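You operate a simulated robot arm through the tools that you are given. There is no shell and no other tool. Be economical: measure what you need, move in short steps, check, and stop when the job is done.

You are at the controls of a simulated robot arm. One attempt, no reset.

## Task
Fit the sound ring, clamp the strainer cover and start the pump.
Fine: pump off while the strainer is open; cover shut and knob tight before the pump goes on; it stays running; the split ring stays. Dry hands at switches, buttons and plugs.

Only the result counts: the job must be done as asked and must still hold three seconds after the hand-in. Knocking over, shifting, dropping, spilling or breaking anything else fails it. Lids that push on must go on centred and level and be pressed home; caps that screw on are set level and turned clockwise until they are tight.

## Robot
A 7-joint arm with a two-finger parallel gripper, fixed in place. Base frame: the origin is at the foot of the arm, x ahead of it, y to its left, z up; the work surface is at about z = 0.86. Lengths are in m, angles in degrees, forces in N, time in s.
With the tool pointing down near the work surface it reaches from about 0.36 to 0.78 m from the base axis. Its first joint turns from -166.0 to 166.0 degrees. Payload 3.91 kg.
The TCP is the grasp point between the finger pads, 0.03 m short of the fingertips. In the tool frame z runs along the fingers and y along their closing line. Largest opening 0.11 m; finger width 0.02, thickness 0.01; the body of the gripper, 0.048 by 0.112 m, starts 0.055 m behind the TCP.
Orientation is told as [roll, pitch, yaw] about the base's x, y, z axes, in that order, counted from this pose: with the fingers straight down and closing along the base's y, the tool's x points along the base's -x, its y along +y and its z along -z.

## Interface
- The arm moves only by the tool drive_tool. Its argument "targets" is a list of rows, each a list of 3 entries, a list of its own where there are three numbers: the turn, a rotation vector about the base's x, y, z in units of 8 degrees (1.0 is 8 degrees), then the shift along the base's x, y, z in units of 30 mm (1.0 is 30 mm), then the gripper command, from -1 (fully open) to 1 (shut), values between in proportion. In form: [[[rx, ry, rz], [tx, ty, tz], claw], ...]. A call has 1 to 8 rows; each row shifts and turns the commanded pose from where the row before left it. A call with a number of a shift or a turn outside -1 to 1 is refused whole. A row lasts 0.2 s, in which the tool goes at most 0.05 m and 8.6 degrees; a call with a longer step from one row to the next is refused whole, and so is a gripper value outside its range. A pose out of reach is approached as far as the arm can. The call stops where the force on the tool passes 40 N (or 10 N more than at its start, if that is more) or the arm is blocked; 0.2 s more then pass. Each finger travels about 0.153 m/s and halts on what it meets, pressing with about 25 N; the grip force reading is that of the motor and also rises with nothing between the fingers. The clock runs only during rows and for 0.2 s after the last one: add rows that do not move to give the fingers time. The reply holds the time, the measured pose of the TCP, the force on the tool along the base axes, the opening and the grip force, in the units named above and with some noise, and new pictures: "views" is both (left out), scene, wrist or none.
- Cameras (640 x 400 px; columns grow to the right, rows downward): "scene" is fixed at [0.2191, 0.6523, 1.4985]; the picture's right is [-0.78, -0.62, 0.00], its down [-0.60, 0.75, -0.28] and it looks along [0.18, -0.22, -0.96] (base axes); focal length 214 px, centre (320, 200). "wrist" rides on the gripper at [0.077, 0.007, -0.114] in the tool frame; the picture's right is [-0.09, 1.00, 0.00], its down [-0.80, -0.07, -0.59] and it looks along [-0.59, -0.05, 0.80] (tool axes); focal length 270 px, centre (320, 200). There is no depth. A picture from a camera that has moved, and an enlarged one, comes with that camera's place and axes in the base frame and with its lens.
- lift_body(by): slides the trunk up (or, below 0, down) by that many m; the arm rides with it, the base frame stays. It gives what a move gives, with no picture.
- inspect(camera, box): a new picture of the part [left, top, right, bottom] of that camera's present view, enlarged. No time passes.
- sign_off(): hands the job in; it is judged then, once.

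Go step by step. Nothing tells you positions but the pictures and the camera data: compare them with the known pose of the tool, close in by small moves and look again before you grip or let go. The budget is 120 turns and 170 pictures, counting those below and the enlarged ones. Unless the task says otherwise, let go and move clear before handing in, and close with one line.

The tools are called after ">>>" as name(argument=value, ...) on one line, values as JSON. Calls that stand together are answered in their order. drive_tool: Moves the arm, as the interface text tells. Its arguments: {"type":"object","properties":{"targets":{"type":"array","items":{"type":"array"}},"views":{"type":"string","enum":["both","scene","wrist","none"]}},"required":["targets"]} The other tools are called the same way: lift_body (by) slides the trunk up or down; inspect (camera, box) takes an enlarged picture of a part of a camera's view; sign_off () hands the job in.

At the start:

```text
time_s: 0.0
ee_pos: [0.285, 0.4166, 1.2153]
tcp_rot: [0.0, 0.0, 0.0]
contact_force: [0.0, 0.6, -0.3]
opening: 0.1099
grip_force: 0.0
trunk travel left (down, up): [-0.575, 0.035]
```

scene: 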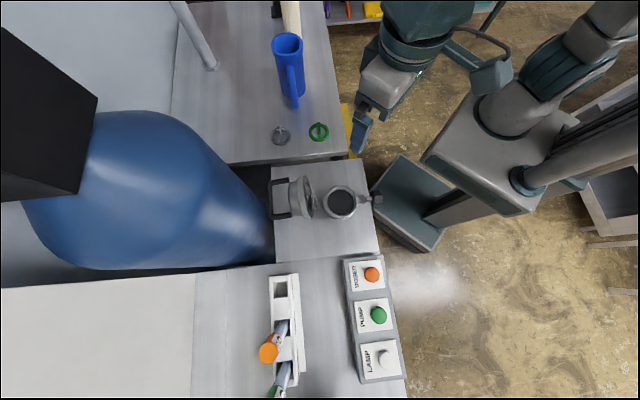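
wrist: 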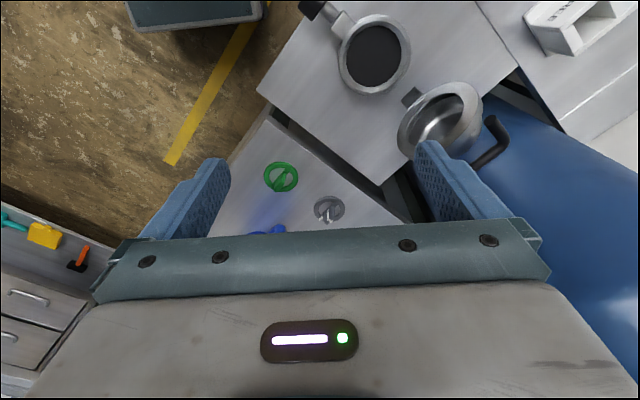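

I see two rings (grey and green) on a bench, the open strainer with hinged cover, and a button panel with pump in the middle. I'll enlarge these first.

>>> inspect(camera="scene", box=[250, 110, 350, 172])

>>> inspect(camera="scene", box=[260, 165, 390, 246])

>>> inspect(camera="wrist", box=[240, 140, 400, 240])

>>> inspect(camera="wrist", box=[280, 0, 520, 150])

>>> inspect(camera="scene", box=[240, 250, 420, 400])

```text
6.40 times, centred on (300, 141) of scene
camera zoom: at [0.2191, 0.6523, 1.4985], right [-0.78, -0.62, 0.0], down [-0.6, 0.75, -0.28], along [0.18, -0.22, -0.96], focal length 1373 px, centre (448, 578)
```

zoom: 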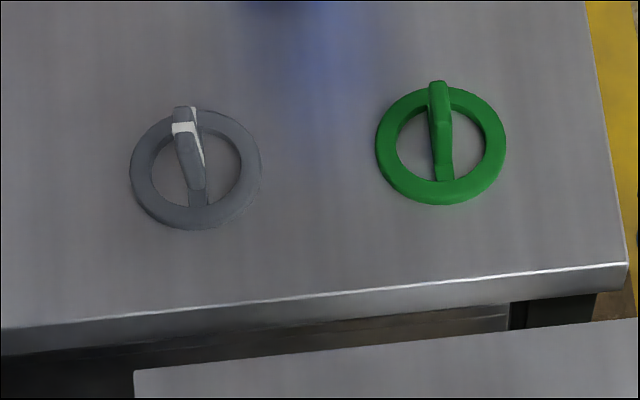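

```text
4.92 times, centred on (325, 206) of scene
camera zoom: at [0.2191, 0.6523, 1.4985], right [-0.78, -0.62, 0.0], down [-0.6, 0.75, -0.28], along [0.18, -0.22, -0.96], focal length 1056 px, centre (295, 173)
```

zoom: 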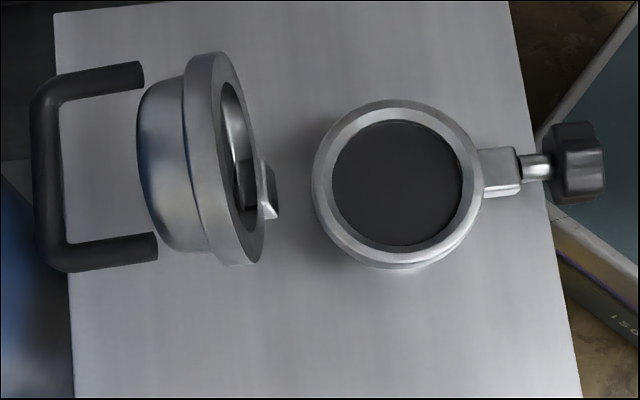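

```text
4.00 times, centred on (320, 190) of wrist
camera zoom: at [0.2091, 0.4229, 1.3298], right [0.09, 1.0, 0.0], down [0.8, -0.07, 0.59], along [0.59, -0.05, -0.8], focal length 1081 px, centre (320, 240)
```

zoom: 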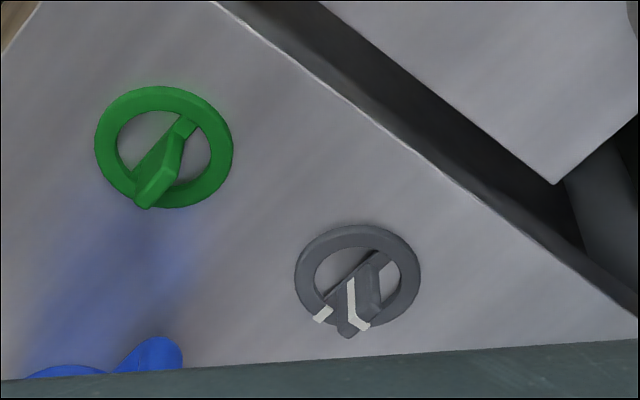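

```text
2.67 times, centred on (400, 75) of wrist
camera zoom: at [0.2091, 0.4229, 1.3298], right [0.09, 1.0, 0.0], down [0.8, -0.07, 0.59], along [0.59, -0.05, -0.8], focal length 721 px, centre (107, 533)
```

zoom: 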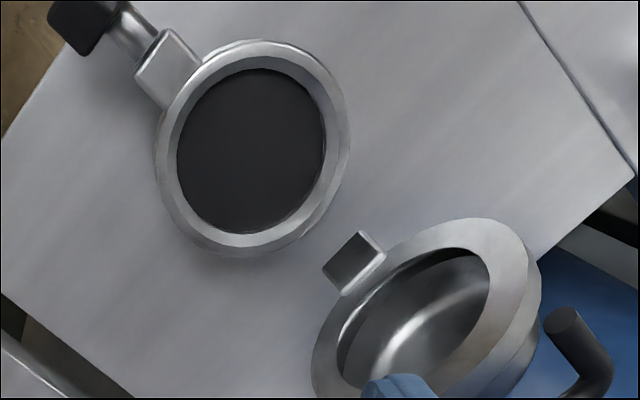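

```text
2.67 times, centred on (330, 325) of scene
camera zoom: at [0.2191, 0.6523, 1.4985], right [-0.78, -0.62, 0.0], down [-0.6, 0.75, -0.28], along [0.18, -0.22, -0.96], focal length 572 px, centre (293, -133)
```

zoom: 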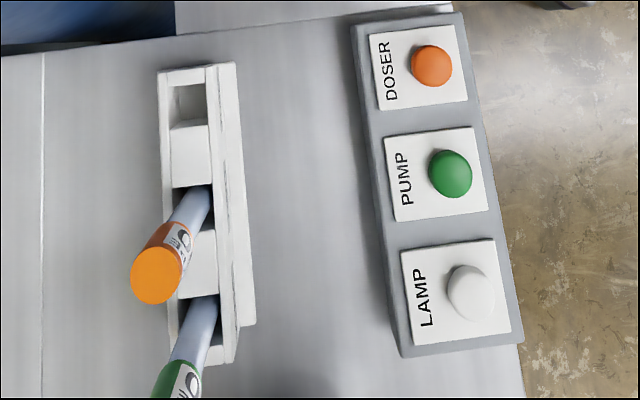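

The rings sit near (0.575, 0.412) grey and (0.488, 0.321) green, the strainer mouth near (0.276, 0.493, 0.92), with its knob facing the robot. I'll move above the rings for a closer look to find out which one is split.

>>> drive_tool(targets=[[[0, 0, 0], [0.8, -0.15, -0.5], -1], [[0, 0, 0], [0.8, -0.15, -0.5], -1], [[0, 0, 0], [0.8, -0.15, -0.5], -1], [[0, 0, 0], [0.8, -0.15, -0.5], -1], [[0, 0, 0], [0.8, -0.15, -0.5], -1], [[0, 0, 0], [0.5, -0.15, -0.5], -1]], views="wrist")

```text
time_s: 1.4
ee_pos: [0.4185, 0.3889, 1.1262]
tcp_rot: [-0.1, 0.0, 0.1]
contact_force: [1.0, -0.8, 0.1]
opening: 0.1101
grip_force: 0.1
trunk travel left (down, up): [-0.575, 0.035]
camera wrist: at [0.3434, 0.3963, 1.24], right [0.09, 1.0, 0.0], down [0.8, -0.07, 0.59], along [0.59, -0.05, -0.8], focal length 270 px, centre (320, 200)
```

wrist: 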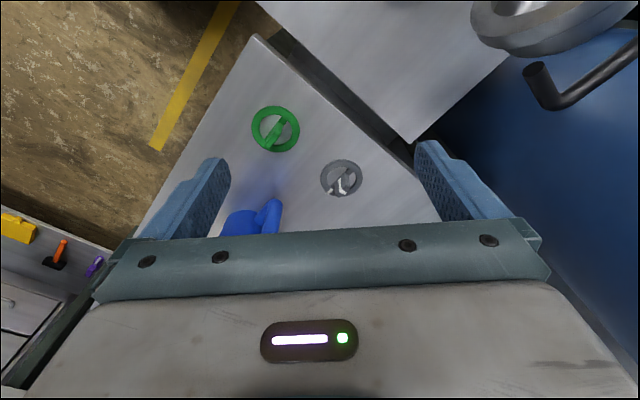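

>>> inspect(camera="wrist", box=[310, 150, 374, 200])

>>> inspect(camera="wrist", box=[243, 100, 307, 160])

```text
8.00 times, centred on (342, 175) of wrist
camera zoom: at [0.3434, 0.3963, 1.24], right [0.09, 1.0, 0.0], down [0.8, -0.07, 0.59], along [0.59, -0.05, -0.8], focal length 2162 px, centre (144, 400)
```

zoom: 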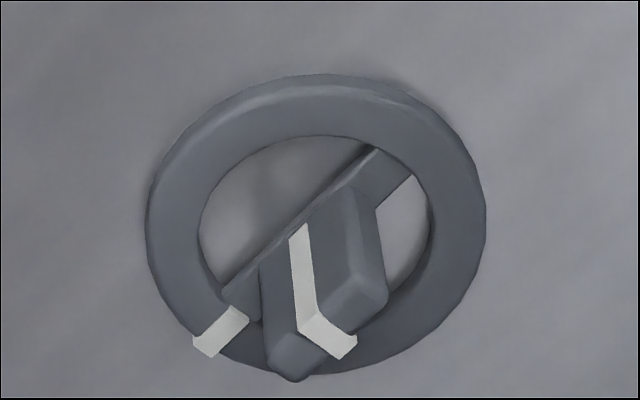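

```text
6.67 times, centred on (275, 130) of wrist
camera zoom: at [0.3434, 0.3963, 1.24], right [0.09, 1.0, 0.0], down [0.8, -0.07, 0.59], along [0.59, -0.05, -0.8], focal length 1802 px, centre (620, 667)
```

zoom: 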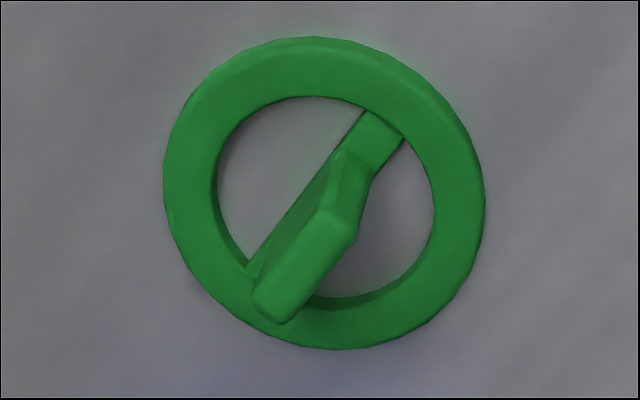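

White patches cut right across the grey ring, so I take that one as split; green is the sound one. Its bar lies at about 133° with centre near (0.487, 0.320). I'll go above it with the gripper turned to yaw -46.

>>> drive_tool(targets=[[[0, 0, -0.96], [0.38, -0.386, -0.7], 0], [[0, 0, -0.96], [0.38, -0.386, -0.7], 0], [[0, 0, -0.96], [0.38, -0.386, -0.7], 0], [[0, 0, -0.96], [0.38, -0.386, -0.7], 0], [[0, 0, -0.96], [0.38, -0.386, -0.7], 0], [[0, 0, -0.96], [0.38, -0.386, -0.7], 0], [[0, 0, 0], [0, 0, 0], 0]])

```text
time_s: 3.0
ee_pos: [0.4869, 0.32, 0.9971]
tcp_rot: [0.0, 0.0, -46.3]
contact_force: [0.9, -0.1, -0.1]
opening: 0.0551
grip_force: 0.0
trunk travel left (down, up): [-0.575, 0.035]
camera wrist: at [0.44, 0.3799, 1.1117], right [0.78, 0.63, 0.0], down [0.5, -0.63, 0.59], along [0.37, -0.46, -0.8], focal length 270 px, centre (320, 200)
```

scene: 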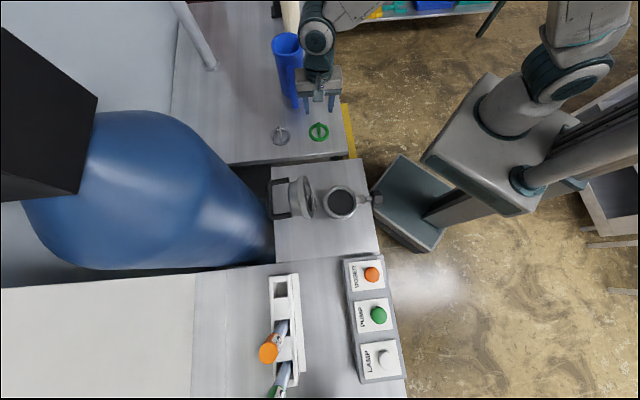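
wrist: 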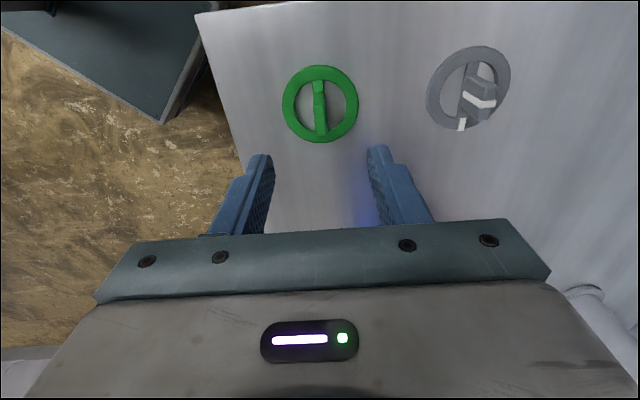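

The gripper is lined up with the bar. I'll lower partway with the fingers narrower and check again.

>>> drive_tool(targets=[[[0, 0, 0], [0, 0.03, -0.9], 0.2], [[0, 0, 0], [0, 0, -0.9], 0.2], [[0, 0, 0], [0, 0, 0], 0.2]], views="wrist")

```text
time_s: 3.8
ee_pos: [0.4871, 0.3203, 0.9442]
tcp_rot: [0.0, 0.1, -45.9]
contact_force: [0.9, 0.0, 0.5]
opening: 0.044
grip_force: 0.0
trunk travel left (down, up): [-0.575, 0.035]
camera wrist: at [0.4405, 0.3811, 1.0595], right [0.78, 0.63, 0.0], down [0.51, -0.63, 0.59], along [0.37, -0.46, -0.8], focal length 270 px, centre (320, 200)
```

wrist: 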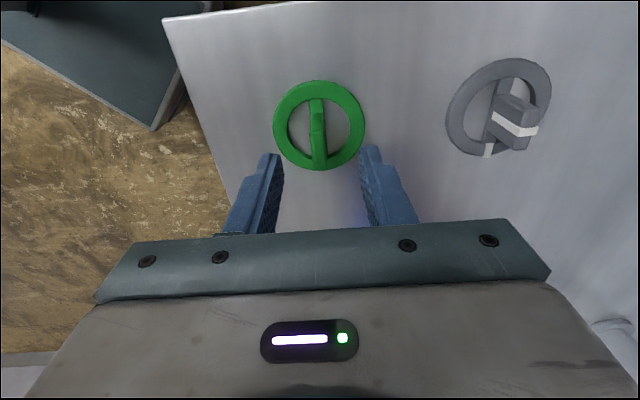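

Centred to within a few mm. I'll go down to z≈0.904.

>>> drive_tool(targets=[[[0, 0, 0], [-0.04, 0.07, -0.7], 0.3], [[0, 0, 0], [-0.03, 0.03, -0.65], 0.3], [[0, 0, 0], [0, 0, 0], 0.3]], views="wrist")

>>> inspect(camera="wrist", box=[220, 90, 420, 230])

```text
time_s: 4.6
ee_pos: [0.4851, 0.3216, 0.9042]
tcp_rot: [0.0, 0.0, -46.2]
contact_force: [0.0, -0.6, -0.2]
opening: 0.0385
grip_force: 0.1
trunk travel left (down, up): [-0.575, 0.035]
camera wrist: at [0.4381, 0.383, 1.0188], right [0.78, 0.63, 0.0], down [0.5, -0.63, 0.59], along [0.37, -0.46, -0.8], focal length 270 px, centre (320, 200)
```

wrist: 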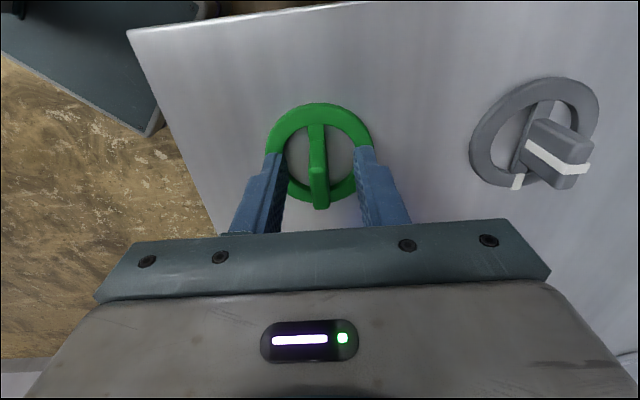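

```text
2.86 times, centred on (320, 160) of wrist
camera zoom: at [0.4381, 0.383, 1.0188], right [0.78, 0.63, 0.0], down [0.5, -0.63, 0.59], along [0.37, -0.46, -0.8], focal length 772 px, centre (320, 314)
```

zoom: 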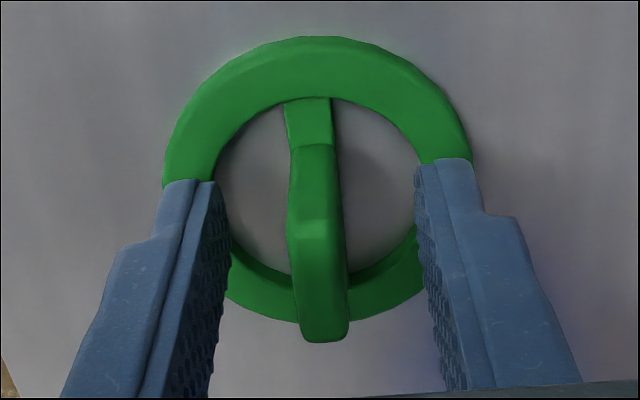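

The fingers straddle the tab cleanly. Closing now.

>>> drive_tool(targets=[[[0, 0, 0], [0, 0, -0.06], 0.6], [[0, 0, 0], [0, 0, 0], 1], [[0, 0, 0], [0, 0, 0], 1], [[0, 0, 0], [0, 0, 0], 1]], views="wrist")

```text
time_s: 5.6
ee_pos: [0.4861, 0.323, 0.9029]
tcp_rot: [-0.1, 0.0, -46.0]
contact_force: [0.0, 0.2, 0.3]
opening: 0.0093
grip_force: 25.0
trunk travel left (down, up): [-0.575, 0.035]
camera wrist: at [0.4383, 0.3836, 1.0174], right [0.78, 0.63, 0.0], down [0.5, -0.63, 0.59], along [0.37, -0.46, -0.8], focal length 270 px, centre (320, 200)
```

wrist: 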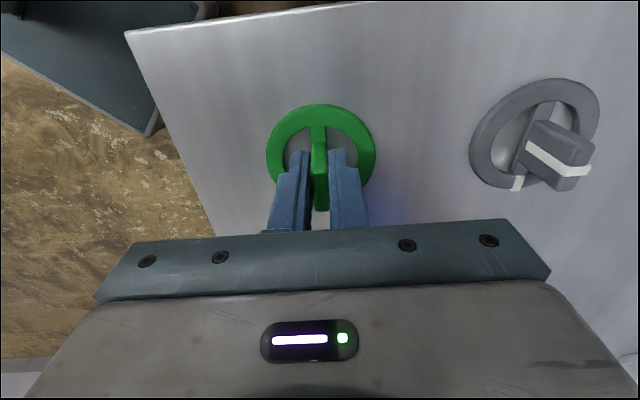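

Firm grip at 9.3 mm. I'll lift straight up.

>>> drive_tool(targets=[[[0, 0, 0], [0, 0, 0.4], 1], [[0, 0, 0], [0, 0, 0.9], 1], [[0, 0, 0], [0, 0, 0.9], 1], [[0, 0, 0], [0, 0, 0.9], 1], [[0, 0, 0], [0, 0, 0.9], 1], [[0, 0, 0], [0, 0, 0.9], 1], [[0, 0, 0], [0, 0, 0.9], 1]], views="wrist")

```text
time_s: 7.2
ee_pos: [0.4858, 0.3238, 1.0767]
tcp_rot: [0.0, 0.1, -46.1]
contact_force: [0.5, 0.2, -1.3]
opening: 0.0092
grip_force: 25.4
trunk travel left (down, up): [-0.575, 0.035]
camera wrist: at [0.4395, 0.3837, 1.1917], right [0.78, 0.63, 0.0], down [0.5, -0.63, 0.59], along [0.37, -0.46, -0.8], focal length 270 px, centre (320, 200)
```

wrist: 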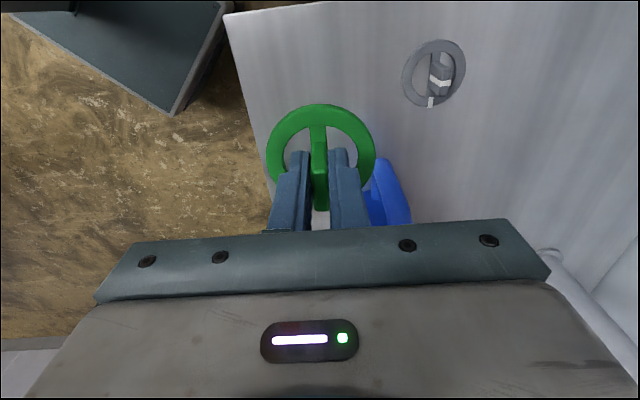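

The ring came up level. I'll swing toward a point just short of the strainer while turning the gripper to yaw +38, so the camera sits on the robot side.

>>> drive_tool(targets=[[[0, 0, 0.96], [-0.75, 0.35, 0.15], 1], [[0, 0, 0.96], [-0.75, 0.35, 0.15], 1], [[0, 0, 0.96], [-0.75, 0.35, 0.15], 1], [[0, 0, 0.96], [-0.75, 0.35, 0.15], 1], [[0, 0, 0.96], [-0.75, 0.35, 0.15], 1], [[0, 0, 0.96], [-0.75, 0.35, 0.15], 1], [[0, 0, 0.96], [-0.75, 0.35, 0.15], 1], [[0, 0, 0.96], [-0.75, 0.35, 0.15], 1]], views="none")

>>> drive_tool(targets=[[[0, 0, 0.96], [-0.7, 0.6, 0], 1], [[0, 0, 0.96], [-0.7, 0.6, 0], 1], [[0, 0, 0.96], [-0.7, 0.6, 0], 1], [[0, 0, 0], [0, 0.1, 0], 1], [[0, 0, 0], [0, 0, 0], 1]])

```text
time_s: 9.0
ee_pos: [0.3058, 0.4085, 1.1128]
tcp_rot: [-0.1, 0.0, 15.5]
contact_force: [0.8, -0.5, -1.4]
opening: 0.0089
grip_force: 25.3
trunk travel left (down, up): [-0.575, 0.035]
```

```text
time_s: 10.2
ee_pos: [0.2433, 0.4642, 1.1126]
tcp_rot: [-0.1, 0.0, 38.4]
contact_force: [-0.1, 0.1, -0.6]
opening: 0.0091
grip_force: 25.6
trunk travel left (down, up): [-0.575, 0.035]
camera wrist: at [0.1803, 0.4219, 1.2272], right [-0.55, 0.83, 0.0], down [0.67, 0.44, 0.59], along [0.5, 0.33, -0.8], focal length 270 px, centre (320, 200)
```

scene: 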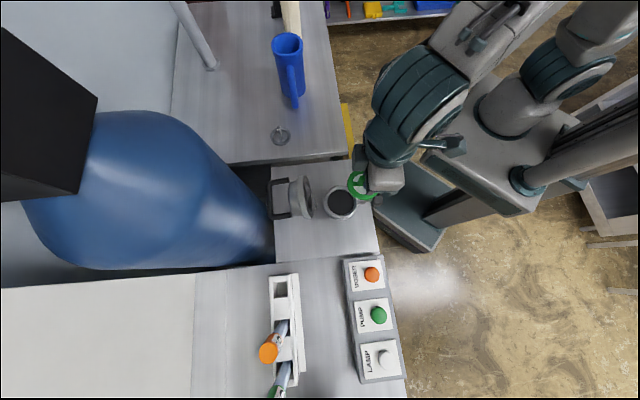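
wrist: 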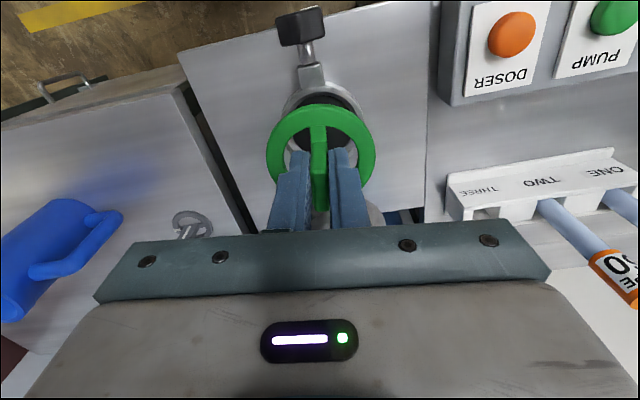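

>>> inspect(camera="wrist", box=[240, 0, 400, 240])

>>> inspect(camera="scene", box=[260, 160, 390, 240])

```text
1.67 times, centred on (320, 120) of wrist
camera zoom: at [0.1803, 0.4219, 1.2272], right [-0.55, 0.83, 0.0], down [0.67, 0.44, 0.59], along [0.5, 0.33, -0.8], focal length 450 px, centre (320, 333)
```

zoom: 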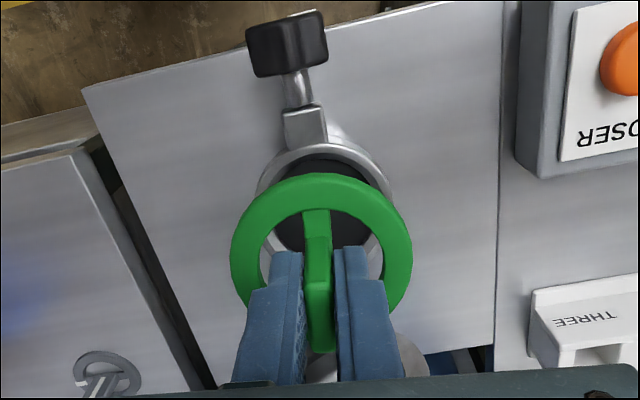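

```text
4.92 times, centred on (325, 200) of scene
camera zoom: at [0.2191, 0.6523, 1.4985], right [-0.78, -0.62, 0.0], down [-0.6, 0.75, -0.28], along [0.18, -0.22, -0.96], focal length 1056 px, centre (295, 200)
```

zoom: 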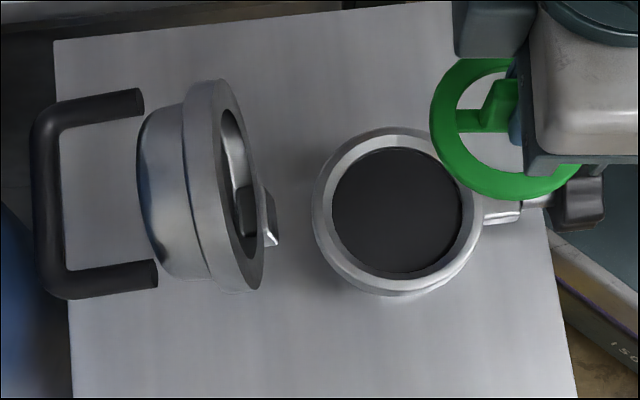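

The mouth centre works out at about (0.277, 0.490). The ring sits centred on the TCP to within 2 mm. I'll move above it and down to z≈1.0, then check.

>>> drive_tool(targets=[[[0, 0, 0], [0.57, 0.43, 0], 1], [[0, 0, 0], [0.57, 0.43, 0], 1], [[0, 0, 0], [0, 0, -0.8], 1], [[0, 0, 0], [0, 0, -0.8], 1], [[0, 0, 0], [0, 0, -0.8], 1], [[0, 0, 0], [0, 0, -0.8], 1], [[0, 0, 0], [0, 0, 0], 1]])

>>> inspect(camera="scene", box=[260, 160, 390, 240])

>>> inspect(camera="wrist", box=[220, 0, 420, 220])

```text
time_s: 11.8
ee_pos: [0.2775, 0.4913, 1.0161]
tcp_rot: [0.0, 0.1, 38.3]
contact_force: [0.1, 0.3, -0.3]
opening: 0.0091
grip_force: 25.0
trunk travel left (down, up): [-0.575, 0.035]
camera wrist: at [0.2146, 0.4491, 1.1315], right [-0.55, 0.83, 0.0], down [0.67, 0.44, 0.59], along [0.5, 0.33, -0.8], focal length 270 px, centre (320, 200)
```

scene: 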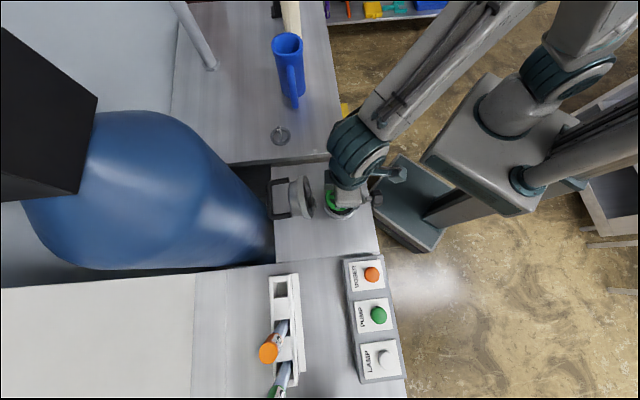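
wrist: 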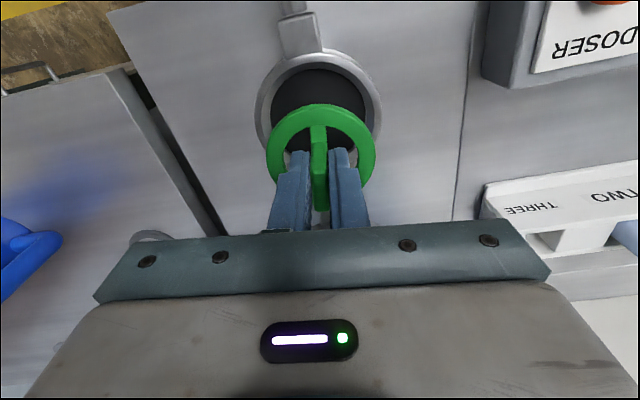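

```text
4.92 times, centred on (325, 200) of scene
camera zoom: at [0.2191, 0.6523, 1.4985], right [-0.78, -0.62, 0.0], down [-0.6, 0.75, -0.28], along [0.18, -0.22, -0.96], focal length 1056 px, centre (295, 200)
```

zoom: 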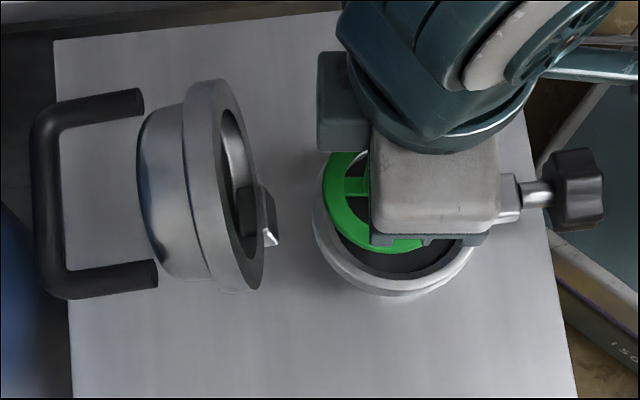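

```text
1.82 times, centred on (320, 110) of wrist
camera zoom: at [0.2146, 0.4491, 1.1315], right [-0.55, 0.83, 0.0], down [0.67, 0.44, 0.59], along [0.5, 0.33, -0.8], focal length 491 px, centre (320, 364)
```

zoom: 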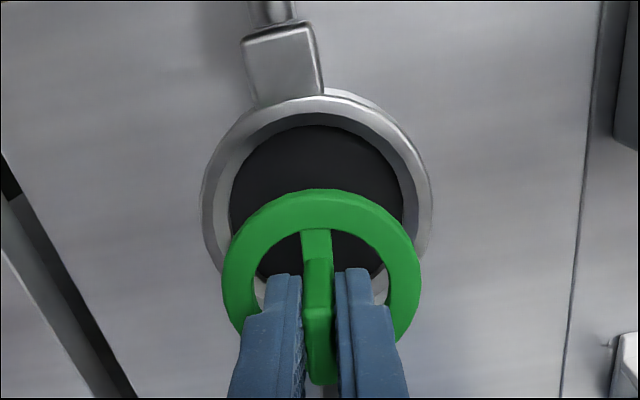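

Nearly concentric. I'll lower to just above the mouth (TCP z≈0.97) with a 1.5 mm shift toward the robot, then look again.

>>> drive_tool(targets=[[[0, 0, 0], [-0.04, -0.05, -0.5], 1], [[0, 0, 0], [0, 0, -0.5], 1], [[0, 0, 0], [0, 0, -0.5], 1], [[0, 0, 0], [0, 0, 0], 1]], views="none")

>>> inspect(camera="scene", box=[260, 160, 390, 240])

>>> inspect(camera="wrist", box=[220, 40, 420, 240])

```text
time_s: 12.8
ee_pos: [0.2738, 0.4882, 0.9737]
tcp_rot: [0.1, -0.2, 38.5]
contact_force: [-6.3, -7.5, 22.9]
opening: 0.0095
grip_force: 24.4
trunk travel left (down, up): [-0.575, 0.035]
```

```text
4.92 times, centred on (325, 200) of scene
camera zoom: at [0.2191, 0.6523, 1.4985], right [-0.78, -0.62, 0.0], down [-0.6, 0.75, -0.28], along [0.18, -0.22, -0.96], focal length 1056 px, centre (295, 200)
```

zoom: 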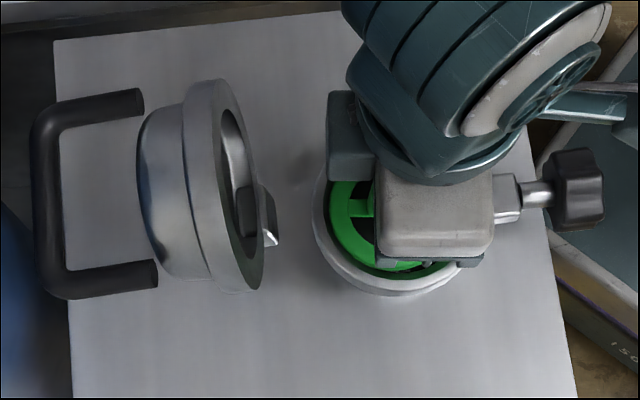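

```text
2.00 times, centred on (320, 140) of wrist
camera zoom: at [0.2108, 0.4451, 1.0886], right [-0.55, 0.83, 0.0], down [0.67, 0.44, 0.6], along [0.5, 0.33, -0.8], focal length 541 px, centre (320, 320)
```

zoom: 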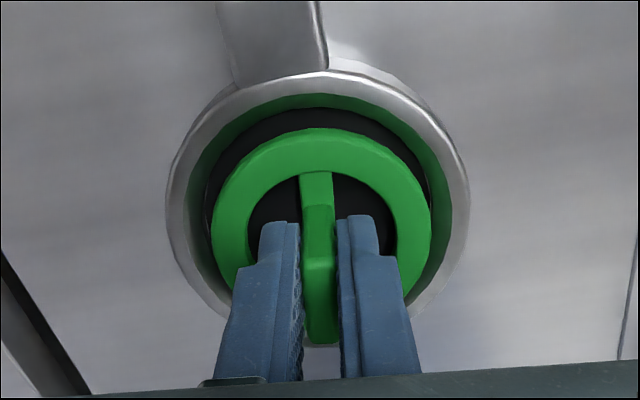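

The ring is touching down with a sideways reaction toward the robot, so it's bearing on the far wall. I'll raise it a little, shift 2 mm toward the robot and settle again.

>>> drive_tool(targets=[[[0, 0, 0], [0, 0, 0.3], 1], [[0, 0, 0], [-0.08, -0.07, 0], 1], [[0, 0, 0], [0, 0, 0], 1]], views="none")

>>> inspect(camera="scene", box=[305, 180, 375, 230])

>>> inspect(camera="wrist", box=[240, 60, 400, 180])

```text
time_s: 13.6
ee_pos: [0.2747, 0.4862, 0.9802]
tcp_rot: [0.0, 0.0, 38.4]
contact_force: [0.0, -0.3, -0.1]
opening: 0.0091
grip_force: 24.7
trunk travel left (down, up): [-0.575, 0.035]
```

```text
8.00 times, centred on (340, 205) of scene
camera zoom: at [0.2191, 0.6523, 1.4985], right [-0.78, -0.62, 0.0], down [-0.6, 0.75, -0.28], along [0.18, -0.22, -0.96], focal length 1716 px, centre (160, 160)
```

zoom: 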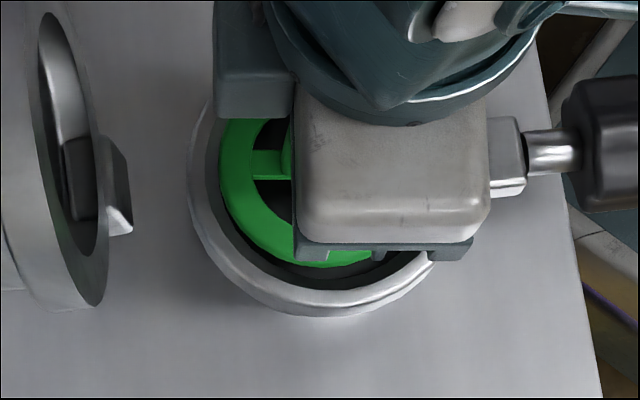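

```text
3.33 times, centred on (320, 120) of wrist
camera zoom: at [0.2109, 0.4441, 1.0955], right [-0.55, 0.84, 0.0], down [0.67, 0.44, 0.59], along [0.5, 0.33, -0.8], focal length 901 px, centre (320, 467)
```

zoom: 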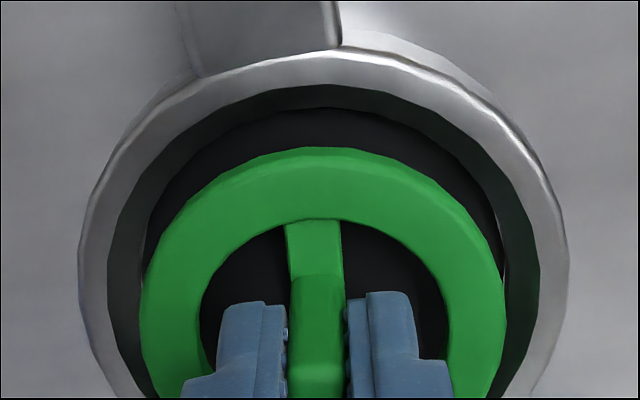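

Now it looks concentric. I'll lower slowly.

>>> drive_tool(targets=[[[0, 0, 0], [-0.02, 0.027, -0.15], 1], [[0, 0, 0], [0, 0, -0.15], 1], [[0, 0, 0], [0, 0, -0.1], 1]], views="none")

>>> inspect(camera="wrist", box=[240, 60, 400, 180])

```text
time_s: 14.4
ee_pos: [0.2717, 0.4866, 0.9706]
tcp_rot: [0.0, -0.2, 38.6]
contact_force: [-3.5, -5.7, 21.4]
opening: 0.0099
grip_force: 24.9
trunk travel left (down, up): [-0.575, 0.035]
```

```text
3.33 times, centred on (320, 120) of wrist
camera zoom: at [0.2089, 0.4443, 1.0857], right [-0.55, 0.83, 0.0], down [0.67, 0.44, 0.6], along [0.5, 0.33, -0.8], focal length 901 px, centre (320, 467)
```

zoom: 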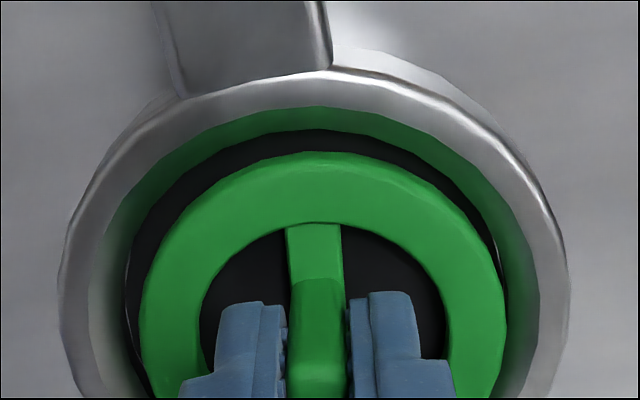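

Still rubbing, offset about 2 mm along the sideways force. I'll lift 4 mm, shift and lower again.

>>> drive_tool(targets=[[[0, 0, 0], [0, 0, 0.25], 1], [[0, 0, 0], [-0.1, -0.093, 0], 1], [[0, 0, 0], [0, 0, -0.1], 1], [[0, 0, 0], [0, 0, -0.1], 1], [[0, 0, 0], [0, 0, -0.1], 1], [[0, 0, 0], [0, 0, -0.1], 1]], views="none")

>>> inspect(camera="wrist", box=[240, 60, 400, 180])

>>> inspect(camera="scene", box=[305, 180, 375, 230])

```text
time_s: 15.8
ee_pos: [0.2704, 0.4848, 0.9671]
tcp_rot: [0.2, -0.4, 38.4]
contact_force: [2.4, 1.6, 28.6]
opening: 0.0097
grip_force: 24.7
trunk travel left (down, up): [-0.575, 0.035]
```

```text
3.33 times, centred on (320, 120) of wrist
camera zoom: at [0.2066, 0.4428, 1.0811], right [-0.55, 0.84, 0.0], down [0.67, 0.44, 0.6], along [0.5, 0.33, -0.8], focal length 901 px, centre (320, 467)
```

zoom: 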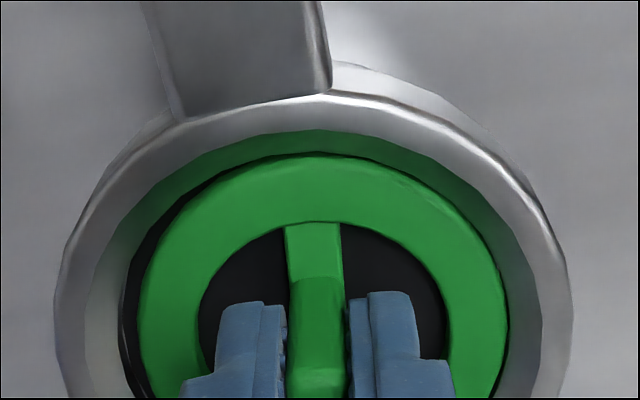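

```text
8.00 times, centred on (340, 205) of scene
camera zoom: at [0.2191, 0.6523, 1.4985], right [-0.78, -0.62, 0.0], down [-0.6, 0.75, -0.28], along [0.18, -0.22, -0.96], focal length 1716 px, centre (160, 160)
```

zoom: 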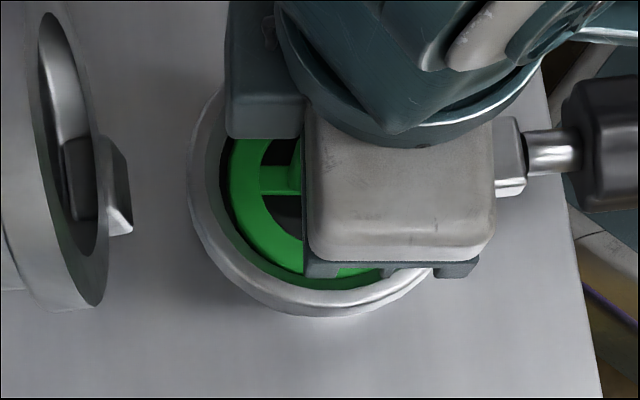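

The reaction is now purely vertical and the ring is lower. I'll unload slightly, centre it by 1.5 mm and press once more.

>>> drive_tool(targets=[[[0, 0, 0], [0, 0, 0.1], 1], [[0, 0, 0], [0.04, -0.045, 0], 1], [[0, 0, 0], [0, 0, -0.1], 1], [[0, 0, 0], [0, 0, -0.1], 1]], views="none")

>>> inspect(camera="wrist", box=[240, 60, 400, 180])

```text
time_s: 16.8
ee_pos: [0.2696, 0.4833, 0.9638]
tcp_rot: [0.1, -0.2, 38.5]
contact_force: [-2.6, 9.3, 35.3]
opening: 0.0095
grip_force: 25.5
trunk travel left (down, up): [-0.575, 0.035]
```

```text
3.33 times, centred on (320, 120) of wrist
camera zoom: at [0.2065, 0.4411, 1.0778], right [-0.55, 0.83, 0.0], down [0.67, 0.44, 0.6], along [0.5, 0.33, -0.8], focal length 901 px, centre (320, 467)
```

zoom: 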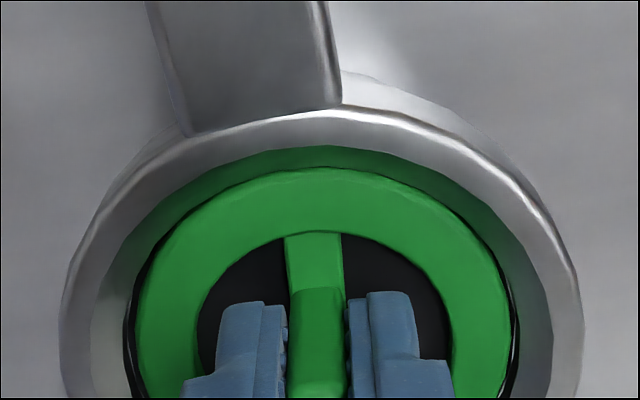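

Well centred now. I'll release, back up a bit and look.

>>> drive_tool(targets=[[[0, 0, 0], [0, 0, 0.1], 1], [[0, 0, 0], [0, 0, 0], 0.5], [[0, 0, 0], [0, 0, 0], 0.5], [[0, 0, 0], [0, 0, 0.8], 0.5], [[0, 0, 0], [-0.3, -0.2, 0.8], 0.5], [[0, 0, 0], [-0.6, -0.5, 0.8], 0.5], [[0, 0, 0], [-0.6, -0.5, 0.8], 0.5]], views="none")

>>> inspect(camera="wrist", box=[220, 0, 420, 220])

>>> inspect(camera="scene", box=[305, 180, 375, 230])

```text
time_s: 18.4
ee_pos: [0.2262, 0.4458, 1.062]
tcp_rot: [0.0, 0.1, 38.4]
contact_force: [-0.1, -0.6, 0.0]
opening: 0.0274
grip_force: 0.2
trunk travel left (down, up): [-0.575, 0.035]
```

```text
1.82 times, centred on (320, 110) of wrist
camera zoom: at [0.1632, 0.4041, 1.1763], right [-0.55, 0.83, 0.0], down [0.67, 0.44, 0.59], along [0.5, 0.33, -0.8], focal length 491 px, centre (320, 364)
```

zoom: 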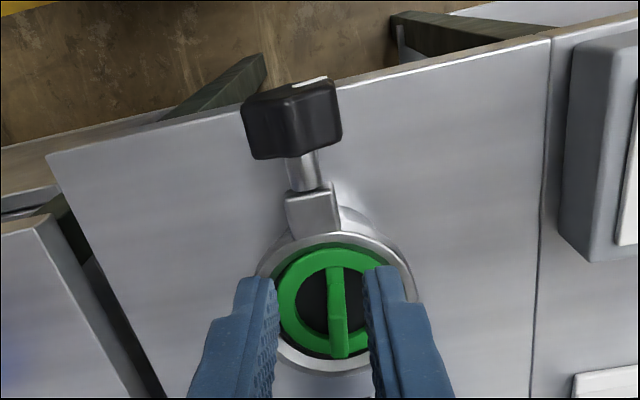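

```text
8.00 times, centred on (340, 205) of scene
camera zoom: at [0.2191, 0.6523, 1.4985], right [-0.78, -0.62, 0.0], down [-0.6, 0.75, -0.28], along [0.18, -0.22, -0.96], focal length 1716 px, centre (160, 160)
```

zoom: 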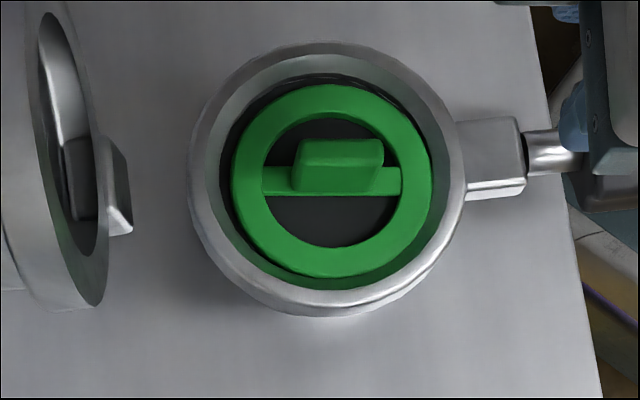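

>>> inspect(camera="wrist", box=[290, 110, 370, 210])

>>> inspect(camera="scene", box=[320, 185, 364, 220])

```text
4.00 times, centred on (330, 160) of wrist
camera zoom: at [0.1632, 0.4041, 1.1763], right [-0.55, 0.83, 0.0], down [0.67, 0.44, 0.59], along [0.5, 0.33, -0.8], focal length 1081 px, centre (280, 360)
```

zoom: 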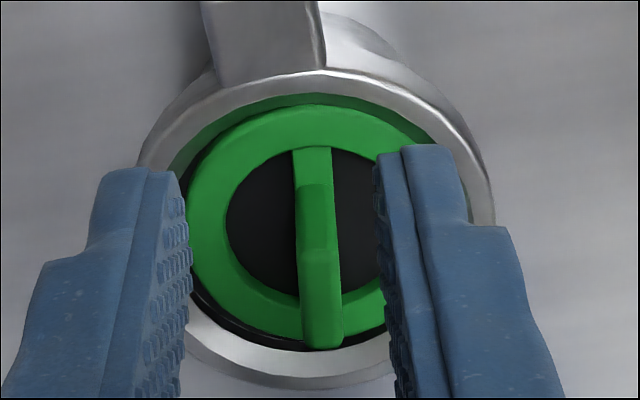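

```text
11.43 times, centred on (342, 202) of scene
camera zoom: at [0.2191, 0.6523, 1.4985], right [-0.78, -0.62, 0.0], down [-0.6, 0.75, -0.28], along [0.18, -0.22, -0.96], focal length 2451 px, centre (69, 171)
```

zoom: 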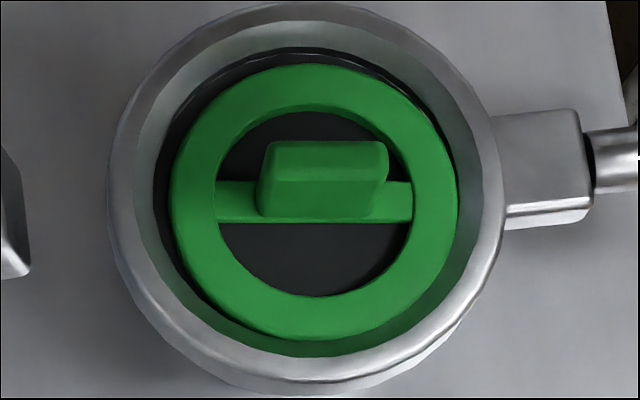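

The green ring looks seated and level, with an even gap all round. Next is the cover: its handle bar appears to be near (0.40, 0.615, 1.02), hinged low near (0.33, 0.545, 0.935). I'll rise, turn to yaw -52 (fingers straddling the bar) and look from above.

>>> drive_tool(targets=[[[0, 0, -0.94], [0, 0, 0.9], 0], [[0, 0, -0.94], [0, 0, 0.9], 0], [[0, 0, -0.94], [0, 0, 0.9], 0], [[0, 0, -0.94], [0, 0, 0.9], 0], [[0, 0, -0.94], [0.5, 0.5, 0.7], 0], [[0, 0, -0.94], [0.8, 0.8, 0.5], 0], [[0, 0, -0.94], [0.8, 0.8, 0.2], 0], [[0, 0, -0.94], [0.8, 0.8, 0], 0]], views="none")

>>> drive_tool(targets=[[[0, 0, -0.94], [0.8, 0.8, 0], 0], [[0, 0, -0.94], [0.8, 0.8, 0], 0], [[0, 0, -0.94], [0.6, 0.6, 0], 0], [[0, 0, -0.94], [0.6, 0.6, 0], 0], [[0, 0, 0], [0, 0, 0], 0]])

```text
time_s: 20.2
ee_pos: [0.3145, 0.5349, 1.2114]
tcp_rot: [-0.1, 0.0, -21.8]
contact_force: [-0.2, 0.1, -0.3]
opening: 0.0551
grip_force: 0.1
trunk travel left (down, up): [-0.575, 0.035]
```

```text
time_s: 21.4
ee_pos: [0.3813, 0.5956, 1.2085]
tcp_rot: [-0.1, -0.1, -49.3]
contact_force: [0.0, -0.7, -0.3]
opening: 0.0552
grip_force: 0.1
out of reach, approached as far as the arm can: row 4
trunk travel left (down, up): [-0.575, 0.035]
camera wrist: at [0.3385, 0.6588, 1.3234], right [0.81, 0.58, 0.0], down [0.47, -0.65, 0.6], along [0.35, -0.48, -0.8], focal length 270 px, centre (320, 200)
```

scene: 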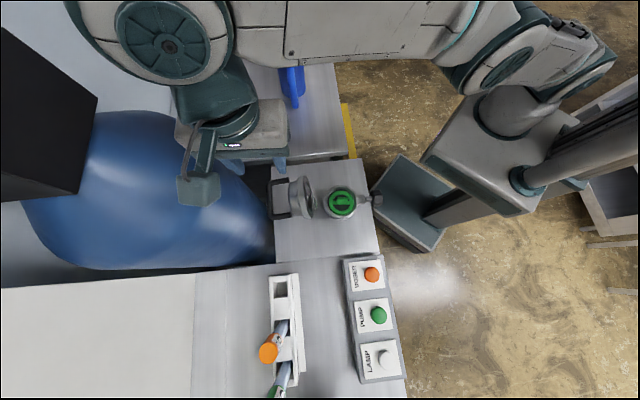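
wrist: 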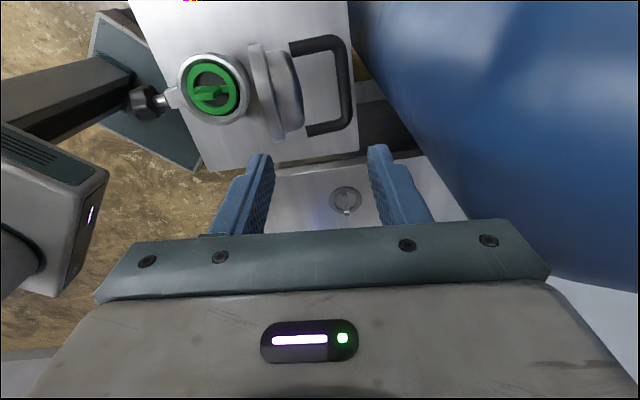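

By triangulation the bar centre is at (0.406, 0.614, 1.008), and the cover–mouth–knob line runs at about 45°. I'll lower the trunk a bit for reach, then correct yaw to -45 and move over the bar.

>>> lift_body(by=-0.08)

>>> drive_tool(targets=[[[0, 0, 0.4], [0.4, 0.3, 0], 0.3], [[0, 0, 0.4], [0.4, 0.3, 0], 0.3], [[0, 0, 0], [0, 0, 0], 0.3]], views="wrist")

```text
time_s: 22.6
ee_pos: [0.3817, 0.5953, 1.1294]
tcp_rot: [0.0, 0.0, -49.4]
contact_force: [0.2, 0.5, 0.2]
opening: 0.0549
grip_force: 0.0
trunk travel left (down, up): [-0.495, 0.115]
```

```text
time_s: 23.4
ee_pos: [0.3942, 0.5888, 1.1268]
tcp_rot: [0.0, 0.0, -42.9]
contact_force: [0.5, -0.7, -0.2]
opening: 0.0386
grip_force: 0.1
out of reach, approached as far as the arm can: row 1, 2
trunk travel left (down, up): [-0.495, 0.115]
camera wrist: at [0.3439, 0.6469, 1.2431], right [0.74, 0.67, 0.0], down [0.54, -0.6, 0.59], along [0.4, -0.44, -0.8], focal length 270 px, centre (320, 200)
```

wrist: 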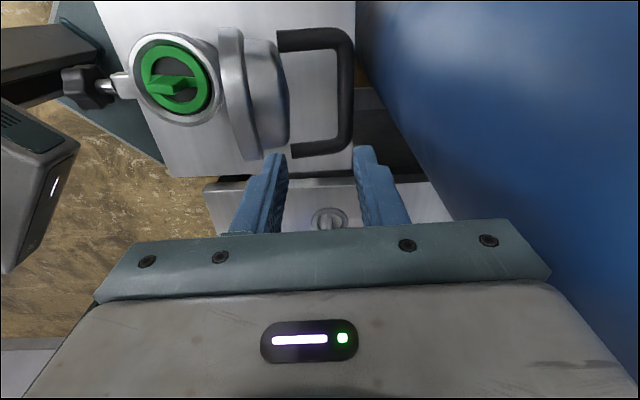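

Reach is limited at this relative height. Raising the trunk while keeping the tool low should extend it, so I'll do that and come down with small outward steps.

>>> lift_body(by=0.115)

>>> drive_tool(targets=[[[0, 0, 0], [0, 0, -0.9], 0.3], [[0, 0, 0], [0, 0, -0.9], 0.3], [[0, 0, 0], [0.1, 0.2, -0.9], 0.3], [[0, 0, 0], [0.1, 0.3, -0.9], 0.3], [[0, 0, 0], [0.1, 0.3, -0.7], 0.3], [[0, 0, 0], [0, 0, 0], 0.3]])

```text
time_s: 24.8
ee_pos: [0.3941, 0.5899, 1.2438]
tcp_rot: [0.0, 0.1, -42.9]
contact_force: [-0.6, -0.2, 0.2]
opening: 0.0389
grip_force: 0.1
trunk travel left (down, up): [-0.61, 0.0]
```

```text
time_s: 26.2
ee_pos: [0.4004, 0.6105, 1.1193]
tcp_rot: [0.3, 0.1, -42.9]
contact_force: [-15.5, -22.9, 12.6]
opening: 0.0383
grip_force: 0.1
trunk travel left (down, up): [-0.61, 0.0]
camera wrist: at [0.3498, 0.6682, 1.233], right [0.74, 0.67, 0.0], down [0.54, -0.6, 0.59], along [0.4, -0.44, -0.8], focal length 270 px, centre (320, 200)
```

scene: 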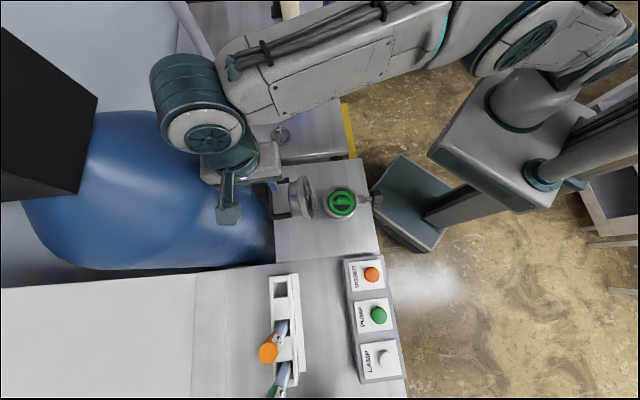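
wrist: 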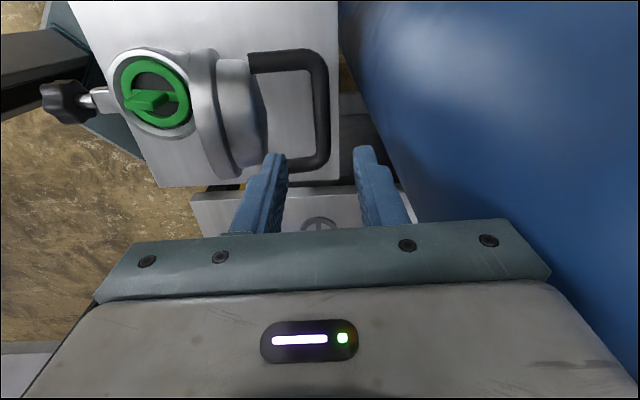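

The force shows the gripper body touching the blue tank behind, so I'm backing off inward and up. I'll use the cover's rim top instead, which sits nearer to the robot.

>>> drive_tool(targets=[[[0, 0, 0], [-0.5, -0.5, 0.1], 0.1], [[0, 0, 0], [-0.7, -0.7, 0.6], 0.1], [[0, 0, -0.3], [-0.5, -0.5, 0.6], 0.0], [[0, 0, 0], [-0.4, -0.5, 0.3], 0.0], [[0, 0, 0], [0, 0, 0], 0.0]])

>>> inspect(camera="scene", box=[255, 160, 385, 240])

>>> inspect(camera="wrist", box=[180, 0, 440, 220])

```text
time_s: 27.4
ee_pos: [0.3397, 0.5465, 1.1602]
tcp_rot: [0.1, 0.1, -45.2]
contact_force: [-0.3, -0.5, 0.8]
opening: 0.055
grip_force: 0.1
trunk travel left (down, up): [-0.61, 0.0]
camera wrist: at [0.2916, 0.6068, 1.2756], right [0.77, 0.64, 0.0], down [0.51, -0.62, 0.59], along [0.38, -0.46, -0.8], focal length 270 px, centre (320, 200)
```

scene: 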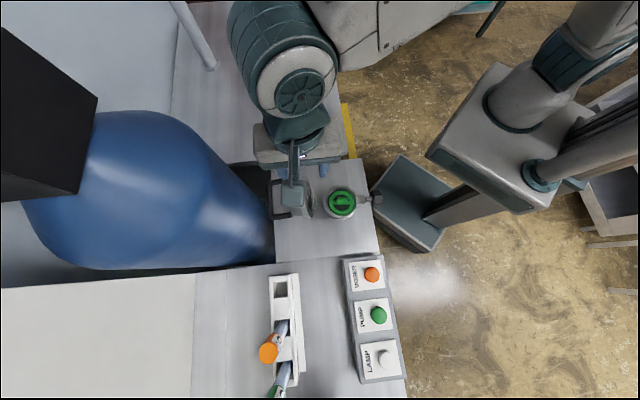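
wrist: 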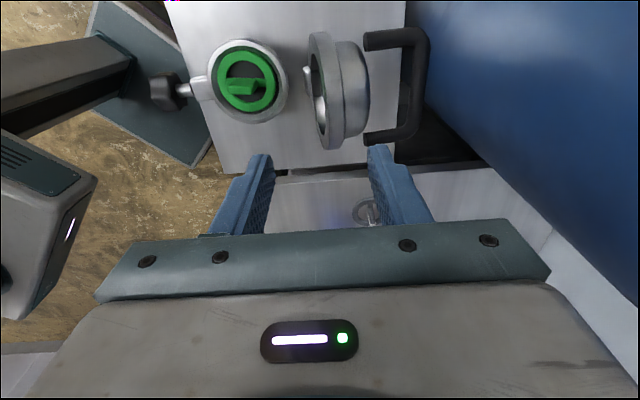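

```text
4.92 times, centred on (320, 200) of scene
camera zoom: at [0.2191, 0.6523, 1.4985], right [-0.78, -0.62, 0.0], down [-0.6, 0.75, -0.28], along [0.18, -0.22, -0.96], focal length 1056 px, centre (320, 200)
```

zoom: 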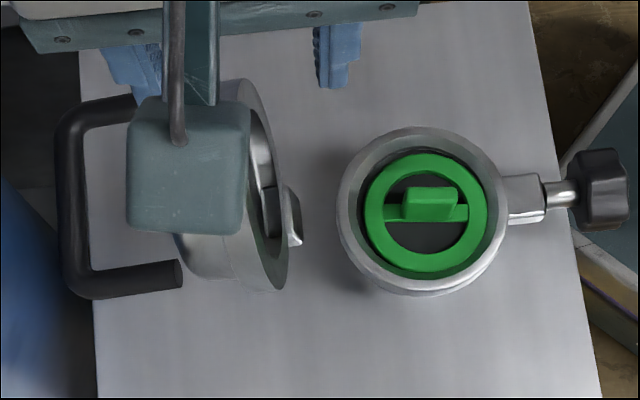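

```text
1.82 times, centred on (310, 110) of wrist
camera zoom: at [0.2916, 0.6068, 1.2756], right [0.77, 0.64, 0.0], down [0.51, -0.62, 0.59], along [0.38, -0.46, -0.8], focal length 491 px, centre (338, 364)
```

zoom: 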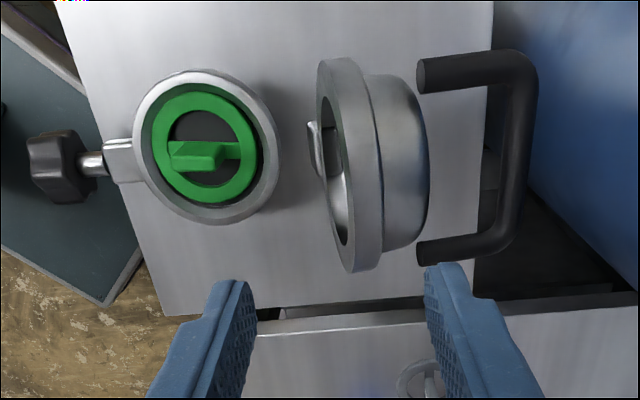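

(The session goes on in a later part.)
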